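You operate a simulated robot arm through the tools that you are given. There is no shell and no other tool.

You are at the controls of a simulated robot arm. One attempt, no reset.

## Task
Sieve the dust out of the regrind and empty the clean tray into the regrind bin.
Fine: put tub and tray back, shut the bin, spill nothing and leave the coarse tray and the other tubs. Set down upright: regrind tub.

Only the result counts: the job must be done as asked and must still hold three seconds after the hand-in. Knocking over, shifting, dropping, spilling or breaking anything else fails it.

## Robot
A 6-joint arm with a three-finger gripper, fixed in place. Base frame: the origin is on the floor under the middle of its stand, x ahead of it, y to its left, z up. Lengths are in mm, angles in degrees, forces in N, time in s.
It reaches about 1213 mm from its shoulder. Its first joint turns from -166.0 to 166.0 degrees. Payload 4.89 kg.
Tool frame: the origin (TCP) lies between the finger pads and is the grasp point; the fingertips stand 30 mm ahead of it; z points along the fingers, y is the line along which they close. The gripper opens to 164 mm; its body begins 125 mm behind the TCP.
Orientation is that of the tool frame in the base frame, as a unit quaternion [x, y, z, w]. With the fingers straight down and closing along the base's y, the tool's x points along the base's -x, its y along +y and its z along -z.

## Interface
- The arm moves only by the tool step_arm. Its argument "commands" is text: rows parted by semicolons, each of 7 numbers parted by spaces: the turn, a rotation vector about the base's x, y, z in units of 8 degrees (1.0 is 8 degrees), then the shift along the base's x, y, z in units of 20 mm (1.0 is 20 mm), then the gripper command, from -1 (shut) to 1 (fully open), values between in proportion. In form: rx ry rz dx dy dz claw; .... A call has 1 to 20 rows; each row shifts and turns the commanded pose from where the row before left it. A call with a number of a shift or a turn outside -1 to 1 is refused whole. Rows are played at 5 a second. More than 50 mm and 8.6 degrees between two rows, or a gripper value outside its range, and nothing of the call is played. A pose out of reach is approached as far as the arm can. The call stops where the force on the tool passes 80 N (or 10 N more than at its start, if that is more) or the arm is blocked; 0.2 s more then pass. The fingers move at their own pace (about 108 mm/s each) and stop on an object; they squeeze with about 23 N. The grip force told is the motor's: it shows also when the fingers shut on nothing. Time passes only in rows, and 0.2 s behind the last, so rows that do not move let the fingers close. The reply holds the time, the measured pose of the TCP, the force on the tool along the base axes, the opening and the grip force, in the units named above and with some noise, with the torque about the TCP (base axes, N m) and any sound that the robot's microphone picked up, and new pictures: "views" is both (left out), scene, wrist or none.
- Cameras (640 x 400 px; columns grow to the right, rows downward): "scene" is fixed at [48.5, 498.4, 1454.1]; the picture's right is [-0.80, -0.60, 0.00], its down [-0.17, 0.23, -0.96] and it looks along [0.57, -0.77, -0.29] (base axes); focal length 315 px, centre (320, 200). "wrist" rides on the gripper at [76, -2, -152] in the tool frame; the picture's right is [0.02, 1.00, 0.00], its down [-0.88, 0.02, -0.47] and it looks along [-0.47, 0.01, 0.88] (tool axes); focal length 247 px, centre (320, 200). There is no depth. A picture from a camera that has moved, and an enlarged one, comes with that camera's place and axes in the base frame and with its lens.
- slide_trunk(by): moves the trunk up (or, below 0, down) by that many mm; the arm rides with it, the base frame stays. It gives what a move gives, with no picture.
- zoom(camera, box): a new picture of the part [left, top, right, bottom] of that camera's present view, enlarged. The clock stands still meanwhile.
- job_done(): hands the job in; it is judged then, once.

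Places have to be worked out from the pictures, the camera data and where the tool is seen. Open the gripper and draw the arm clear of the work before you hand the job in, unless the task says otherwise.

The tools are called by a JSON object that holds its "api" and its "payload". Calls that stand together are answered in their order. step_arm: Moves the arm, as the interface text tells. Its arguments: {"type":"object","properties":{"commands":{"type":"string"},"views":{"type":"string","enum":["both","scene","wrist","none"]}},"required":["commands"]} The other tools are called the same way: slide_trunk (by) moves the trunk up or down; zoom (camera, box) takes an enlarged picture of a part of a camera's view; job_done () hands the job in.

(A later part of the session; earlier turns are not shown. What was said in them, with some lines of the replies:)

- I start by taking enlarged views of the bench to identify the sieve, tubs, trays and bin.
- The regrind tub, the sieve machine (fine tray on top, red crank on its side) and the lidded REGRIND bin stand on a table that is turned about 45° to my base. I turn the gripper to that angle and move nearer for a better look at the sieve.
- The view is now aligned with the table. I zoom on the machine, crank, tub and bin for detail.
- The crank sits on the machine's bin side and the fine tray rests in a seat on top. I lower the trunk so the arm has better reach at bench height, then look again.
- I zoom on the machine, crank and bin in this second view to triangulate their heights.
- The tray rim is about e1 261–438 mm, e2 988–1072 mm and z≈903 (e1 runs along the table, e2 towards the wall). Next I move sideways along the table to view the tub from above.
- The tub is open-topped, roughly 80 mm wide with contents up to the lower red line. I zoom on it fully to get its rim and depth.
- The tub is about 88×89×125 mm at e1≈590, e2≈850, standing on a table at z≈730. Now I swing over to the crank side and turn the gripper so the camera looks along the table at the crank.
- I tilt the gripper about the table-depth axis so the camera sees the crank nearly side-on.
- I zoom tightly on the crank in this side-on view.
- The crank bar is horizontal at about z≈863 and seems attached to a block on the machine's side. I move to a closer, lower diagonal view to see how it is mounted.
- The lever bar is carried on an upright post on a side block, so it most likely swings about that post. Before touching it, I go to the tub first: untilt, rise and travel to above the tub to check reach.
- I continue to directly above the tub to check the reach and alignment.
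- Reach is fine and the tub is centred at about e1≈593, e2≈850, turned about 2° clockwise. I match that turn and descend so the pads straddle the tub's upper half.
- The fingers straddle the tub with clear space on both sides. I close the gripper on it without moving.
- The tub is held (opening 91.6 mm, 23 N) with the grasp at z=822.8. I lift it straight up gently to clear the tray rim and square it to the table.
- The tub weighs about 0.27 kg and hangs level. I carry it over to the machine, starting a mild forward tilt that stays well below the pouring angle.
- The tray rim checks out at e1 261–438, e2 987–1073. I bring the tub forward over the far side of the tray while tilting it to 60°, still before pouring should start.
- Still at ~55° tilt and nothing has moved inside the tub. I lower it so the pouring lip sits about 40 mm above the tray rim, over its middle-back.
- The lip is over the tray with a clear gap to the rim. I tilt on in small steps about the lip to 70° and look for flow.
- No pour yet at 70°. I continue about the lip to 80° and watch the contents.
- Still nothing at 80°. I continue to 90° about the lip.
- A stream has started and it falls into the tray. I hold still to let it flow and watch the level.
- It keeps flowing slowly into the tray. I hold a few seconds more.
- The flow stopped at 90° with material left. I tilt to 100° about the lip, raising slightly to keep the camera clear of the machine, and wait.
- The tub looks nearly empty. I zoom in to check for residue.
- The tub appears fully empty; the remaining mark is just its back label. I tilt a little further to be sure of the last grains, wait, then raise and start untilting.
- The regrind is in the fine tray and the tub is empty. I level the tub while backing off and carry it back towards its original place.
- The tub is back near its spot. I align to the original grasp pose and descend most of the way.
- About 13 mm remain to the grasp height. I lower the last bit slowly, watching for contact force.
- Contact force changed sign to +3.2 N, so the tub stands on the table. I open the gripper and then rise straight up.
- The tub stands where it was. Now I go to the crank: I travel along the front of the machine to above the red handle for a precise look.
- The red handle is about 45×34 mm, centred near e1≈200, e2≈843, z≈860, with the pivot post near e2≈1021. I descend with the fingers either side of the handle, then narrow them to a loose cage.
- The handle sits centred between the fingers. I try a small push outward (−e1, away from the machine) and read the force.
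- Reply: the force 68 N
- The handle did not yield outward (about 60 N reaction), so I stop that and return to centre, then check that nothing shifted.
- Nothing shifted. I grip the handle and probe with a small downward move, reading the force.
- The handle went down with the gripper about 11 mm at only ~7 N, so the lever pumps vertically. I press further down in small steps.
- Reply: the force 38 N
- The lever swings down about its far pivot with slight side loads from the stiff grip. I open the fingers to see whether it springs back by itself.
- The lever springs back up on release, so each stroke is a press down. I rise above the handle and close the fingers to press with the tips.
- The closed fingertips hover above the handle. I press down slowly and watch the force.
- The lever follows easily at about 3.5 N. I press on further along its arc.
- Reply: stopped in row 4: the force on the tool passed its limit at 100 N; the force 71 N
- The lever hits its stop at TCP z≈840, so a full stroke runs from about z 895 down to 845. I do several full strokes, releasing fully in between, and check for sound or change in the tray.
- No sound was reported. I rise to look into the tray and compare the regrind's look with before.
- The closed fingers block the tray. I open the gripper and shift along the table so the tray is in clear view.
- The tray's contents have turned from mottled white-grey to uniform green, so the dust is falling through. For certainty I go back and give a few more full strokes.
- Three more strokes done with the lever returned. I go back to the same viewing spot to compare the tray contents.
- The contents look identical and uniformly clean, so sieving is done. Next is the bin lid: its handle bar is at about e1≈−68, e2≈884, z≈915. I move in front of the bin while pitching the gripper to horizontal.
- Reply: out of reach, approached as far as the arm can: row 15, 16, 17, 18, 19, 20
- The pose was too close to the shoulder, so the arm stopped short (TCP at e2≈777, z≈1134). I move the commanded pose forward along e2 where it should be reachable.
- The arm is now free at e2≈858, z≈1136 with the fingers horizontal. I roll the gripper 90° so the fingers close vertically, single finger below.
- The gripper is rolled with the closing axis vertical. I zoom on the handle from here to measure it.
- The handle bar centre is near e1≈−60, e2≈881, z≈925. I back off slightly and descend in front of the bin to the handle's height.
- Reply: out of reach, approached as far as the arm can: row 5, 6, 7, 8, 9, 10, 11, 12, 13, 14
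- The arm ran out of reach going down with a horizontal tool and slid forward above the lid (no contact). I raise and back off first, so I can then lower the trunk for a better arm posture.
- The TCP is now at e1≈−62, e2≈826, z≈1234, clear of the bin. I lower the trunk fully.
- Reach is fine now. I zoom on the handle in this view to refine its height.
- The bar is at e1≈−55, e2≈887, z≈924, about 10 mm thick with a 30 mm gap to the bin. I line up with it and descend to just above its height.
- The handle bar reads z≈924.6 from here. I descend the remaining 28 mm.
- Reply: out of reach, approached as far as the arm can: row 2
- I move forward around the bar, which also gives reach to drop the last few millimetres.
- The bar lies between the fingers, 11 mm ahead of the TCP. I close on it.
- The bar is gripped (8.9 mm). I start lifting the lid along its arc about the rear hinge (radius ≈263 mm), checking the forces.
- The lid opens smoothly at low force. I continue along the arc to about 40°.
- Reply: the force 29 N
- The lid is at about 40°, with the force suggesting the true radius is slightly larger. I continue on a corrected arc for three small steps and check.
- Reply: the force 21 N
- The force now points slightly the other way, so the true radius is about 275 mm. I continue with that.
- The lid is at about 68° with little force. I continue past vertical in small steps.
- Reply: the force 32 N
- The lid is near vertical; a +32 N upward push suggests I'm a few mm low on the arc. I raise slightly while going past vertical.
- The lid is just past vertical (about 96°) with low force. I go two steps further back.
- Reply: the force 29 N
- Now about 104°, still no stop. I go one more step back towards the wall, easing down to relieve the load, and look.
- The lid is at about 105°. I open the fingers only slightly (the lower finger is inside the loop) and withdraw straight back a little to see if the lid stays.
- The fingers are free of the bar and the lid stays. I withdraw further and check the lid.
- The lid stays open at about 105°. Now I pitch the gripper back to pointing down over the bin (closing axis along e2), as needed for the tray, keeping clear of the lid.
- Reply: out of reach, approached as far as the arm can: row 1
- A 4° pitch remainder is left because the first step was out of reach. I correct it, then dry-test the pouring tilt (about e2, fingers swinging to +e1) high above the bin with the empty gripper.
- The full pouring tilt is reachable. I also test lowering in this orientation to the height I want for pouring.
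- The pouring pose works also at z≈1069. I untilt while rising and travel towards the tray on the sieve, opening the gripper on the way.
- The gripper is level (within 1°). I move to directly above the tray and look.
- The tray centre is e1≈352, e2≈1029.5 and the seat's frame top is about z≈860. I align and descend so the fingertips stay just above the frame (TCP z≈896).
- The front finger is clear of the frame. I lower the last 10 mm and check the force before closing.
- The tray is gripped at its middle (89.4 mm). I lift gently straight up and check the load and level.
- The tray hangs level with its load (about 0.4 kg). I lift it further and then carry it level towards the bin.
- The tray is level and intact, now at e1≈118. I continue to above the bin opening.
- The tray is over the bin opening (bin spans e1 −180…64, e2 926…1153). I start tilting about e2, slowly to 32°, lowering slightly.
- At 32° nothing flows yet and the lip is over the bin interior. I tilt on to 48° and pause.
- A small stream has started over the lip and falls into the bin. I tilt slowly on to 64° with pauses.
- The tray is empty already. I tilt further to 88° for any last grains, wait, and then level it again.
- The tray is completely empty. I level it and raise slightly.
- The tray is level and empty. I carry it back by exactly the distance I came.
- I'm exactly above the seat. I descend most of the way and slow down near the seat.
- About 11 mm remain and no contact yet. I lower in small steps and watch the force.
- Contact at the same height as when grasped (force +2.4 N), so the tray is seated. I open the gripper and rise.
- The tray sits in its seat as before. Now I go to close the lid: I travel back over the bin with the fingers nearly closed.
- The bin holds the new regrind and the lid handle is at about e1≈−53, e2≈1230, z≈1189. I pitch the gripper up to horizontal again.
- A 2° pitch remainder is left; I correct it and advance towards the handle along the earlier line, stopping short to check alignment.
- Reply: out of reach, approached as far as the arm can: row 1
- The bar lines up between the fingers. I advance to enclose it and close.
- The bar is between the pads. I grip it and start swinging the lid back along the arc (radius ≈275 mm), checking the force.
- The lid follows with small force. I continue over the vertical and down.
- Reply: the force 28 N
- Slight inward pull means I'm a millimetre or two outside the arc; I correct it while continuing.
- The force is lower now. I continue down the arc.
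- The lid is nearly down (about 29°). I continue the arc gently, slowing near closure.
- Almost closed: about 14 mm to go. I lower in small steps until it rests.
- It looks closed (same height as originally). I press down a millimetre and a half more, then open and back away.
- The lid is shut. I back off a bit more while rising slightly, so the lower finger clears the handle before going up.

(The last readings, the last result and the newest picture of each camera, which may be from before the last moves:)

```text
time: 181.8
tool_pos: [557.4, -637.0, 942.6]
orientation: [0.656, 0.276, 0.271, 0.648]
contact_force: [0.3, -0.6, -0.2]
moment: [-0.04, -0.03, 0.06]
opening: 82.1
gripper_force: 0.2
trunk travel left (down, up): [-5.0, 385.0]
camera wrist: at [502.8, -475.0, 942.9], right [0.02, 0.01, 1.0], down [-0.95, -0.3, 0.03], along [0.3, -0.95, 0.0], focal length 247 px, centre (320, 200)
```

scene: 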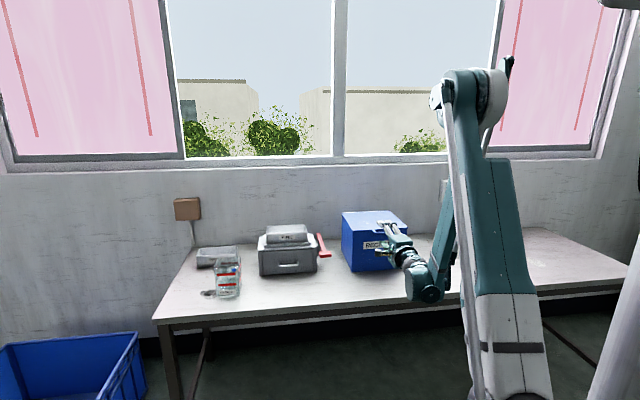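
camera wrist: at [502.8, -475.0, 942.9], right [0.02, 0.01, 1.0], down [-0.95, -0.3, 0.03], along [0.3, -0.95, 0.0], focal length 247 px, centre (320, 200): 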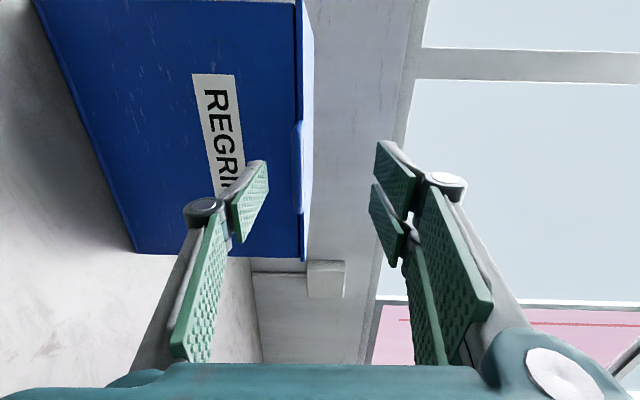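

The fingertips are now just clear in front of the handle. I back off a little more and rise well above the bench.

{"api": "step_arm", "payload": {"commands": "0 0 0 -0.25 0.25 0.15 0;0 0 0 -0.25 0.25 0.15 0;0 0 0 0 0 0.8 0;0 0 0 0 0 1 0;0 0 0 0 0 1 0;0 0 0 0 0 1 0;0 0 0 0 0 1 0;0 0 0 0 0 1 1;0 0 0 0 0 1 1;0 0 0 0 0 1 1;0 0 0 0 0 1 1;0 0 0 0 0 1 1", "views": "both"}}

{"api": "zoom", "payload": {"camera": "scene", "box": [320, 180, 440, 290]}}

{"api": "zoom", "payload": {"camera": "scene", "box": [160, 200, 340, 310]}}

```text
time: 184.4
tool_pos: [548.0, -625.4, 1146.2]
orientation: [0.656, 0.276, 0.271, 0.648]
contact_force: [0.8, -0.7, -0.8]
moment: [-0.03, 0.0, 0.06]
opening: 164.1
gripper_force: 0.2
trunk travel left (down, up): [-5.0, 385.0]
camera wrist: at [492.8, -464.7, 1146.4], right [0.02, 0.01, 1.0], down [-0.95, -0.3, 0.03], along [0.3, -0.95, 0.0], focal length 247 px, centre (320, 200)
```

scene: 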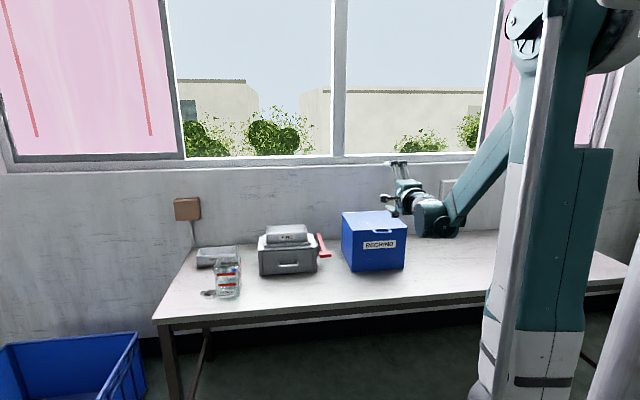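
wrist: 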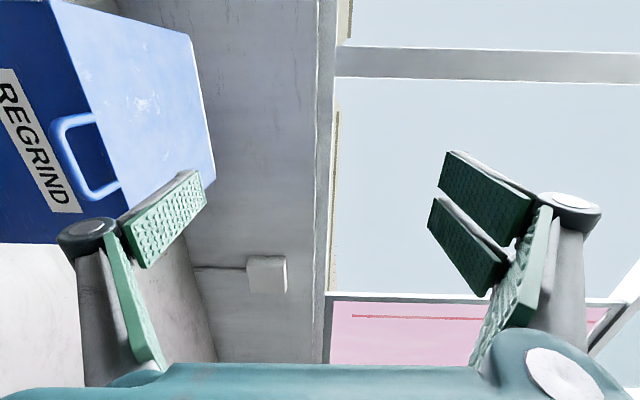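

```text
3.64 times, centred on (380, 235) of scene
camera zoom: at [48.5, 498.4, 1454.1], right [-0.8, -0.6, 0.0], down [-0.17, 0.23, -0.96], along [0.57, -0.77, -0.29], focal length 1145 px, centre (102, 73)
```

zoom: 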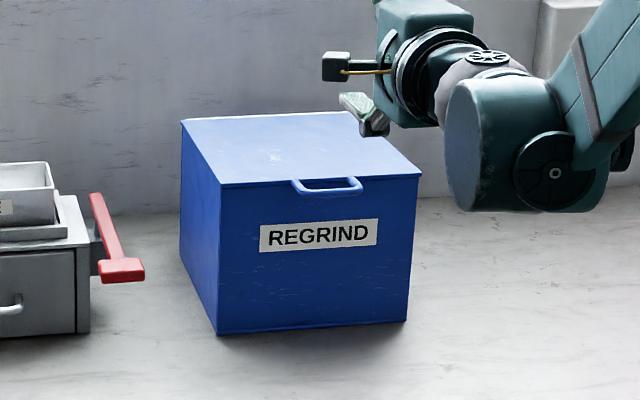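

```text
3.56 times, centred on (250, 255) of scene
camera zoom: at [48.5, 498.4, 1454.1], right [-0.8, -0.6, 0.0], down [-0.17, 0.23, -0.96], along [0.57, -0.77, -0.29], focal length 1120 px, centre (569, 4)
```

zoom: 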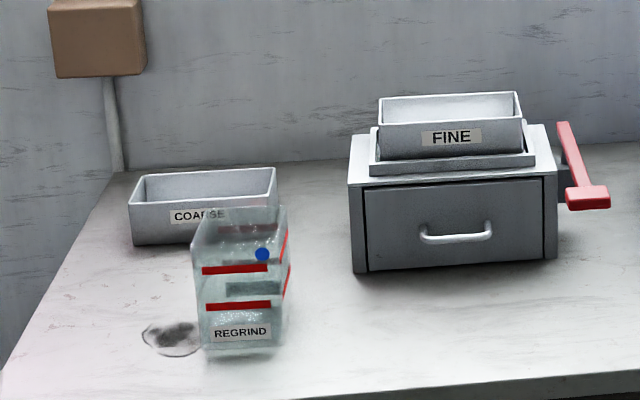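

Lid shut, tray seated, tub upright at its old place (labels are at the same pixels as at the start). I raise the trunk to draw the arm clear and take a last look around.

{"api": "slide_trunk", "payload": {"by": 200}}

{"api": "step_arm", "payload": {"commands": "0 0 0 0 0 0 1;0 0 0 0 0 0 1;0 0 0 0 0 0 1", "views": "both"}}

{"api": "zoom", "payload": {"camera": "scene", "box": [150, 190, 470, 340]}}

```text
time: 186.5
tool_pos: [547.8, -625.1, 1347.3]
orientation: [0.656, 0.276, 0.271, 0.648]
contact_force: [-0.8, 0.4, 0.0]
moment: [0.02, -0.02, -0.01]
opening: 164.1
gripper_force: 0.0
trunk travel left (down, up): [-205.0, 185.0]
```

```text
time: 187.3
tool_pos: [547.8, -624.8, 1346.5]
orientation: [0.656, 0.275, 0.272, 0.648]
contact_force: [0.5, -0.2, -0.4]
moment: [0.0, 0.0, -0.02]
opening: 163.7
gripper_force: 0.1
trunk travel left (down, up): [-205.0, 185.0]
camera wrist: at [492.5, -464.3, 1346.3], right [0.02, 0.01, 1.0], down [-0.95, -0.3, 0.03], along [0.3, -0.95, 0.0], focal length 247 px, centre (320, 200)
```

scene: 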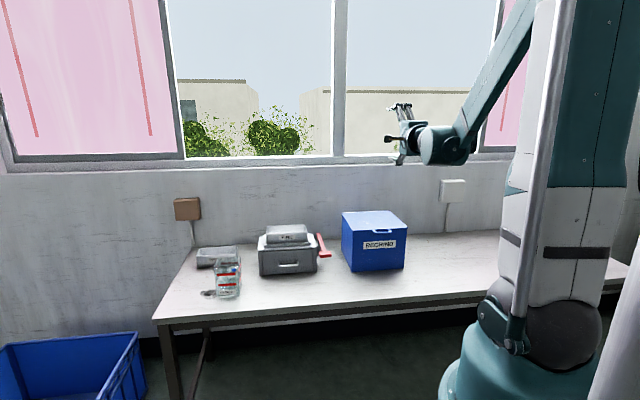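
wrist: 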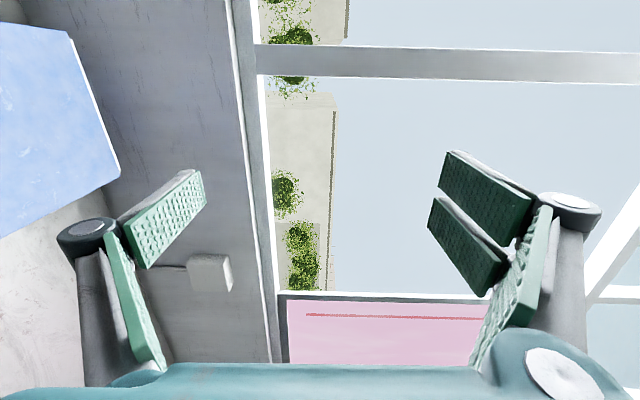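

```text
2.00 times, centred on (310, 265) of scene
camera zoom: at [48.5, 498.4, 1454.1], right [-0.8, -0.6, 0.0], down [-0.17, 0.23, -0.96], along [0.57, -0.77, -0.29], focal length 630 px, centre (340, 70)
```

zoom: 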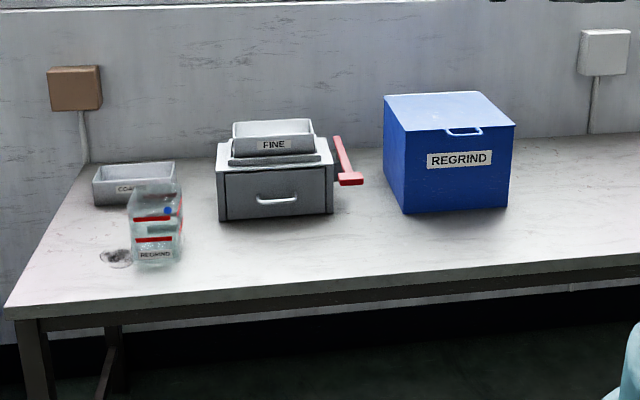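

The final view shows nothing spilled. The bin is shut, the fine tray is in its seat, the tub is upright in its place, the coarse tray is untouched, and the arm is clear with the gripper open. I hand the job in.

{"api": "job_done", "payload": {}}

```text
The job is handed in.
```

The job is handed in. The dust is sieved out of the regrind, and the clean regrind is in the REGRIND bin.

- **Sieving:** I poured the whole regrind tub into the FINE tray and worked the lever. The contents had turned from mottled white-grey to uniform green. Three more strokes changed nothing, so I took the regrind as clean.
- **Emptying:** I tipped the tray over the bin until it was visibly empty.
- **Put back:** The tray is in its seat on the sieve and the tub stands upright in its old spot. Both labels are where they were at the start in the scene camera's view.
- **Bin:** The lid is shut, with the handle at the same height as before.
- **Left alone:** I did not touch the coarse tray or any other tub, and I saw no spillage on the bench in the last view.

While finding out how the lever moves, I pushed it sideways with about 60 N. It did not give, and nothing on the bench had shifted afterwards.

The gripper is open and the arm is clear of the work.
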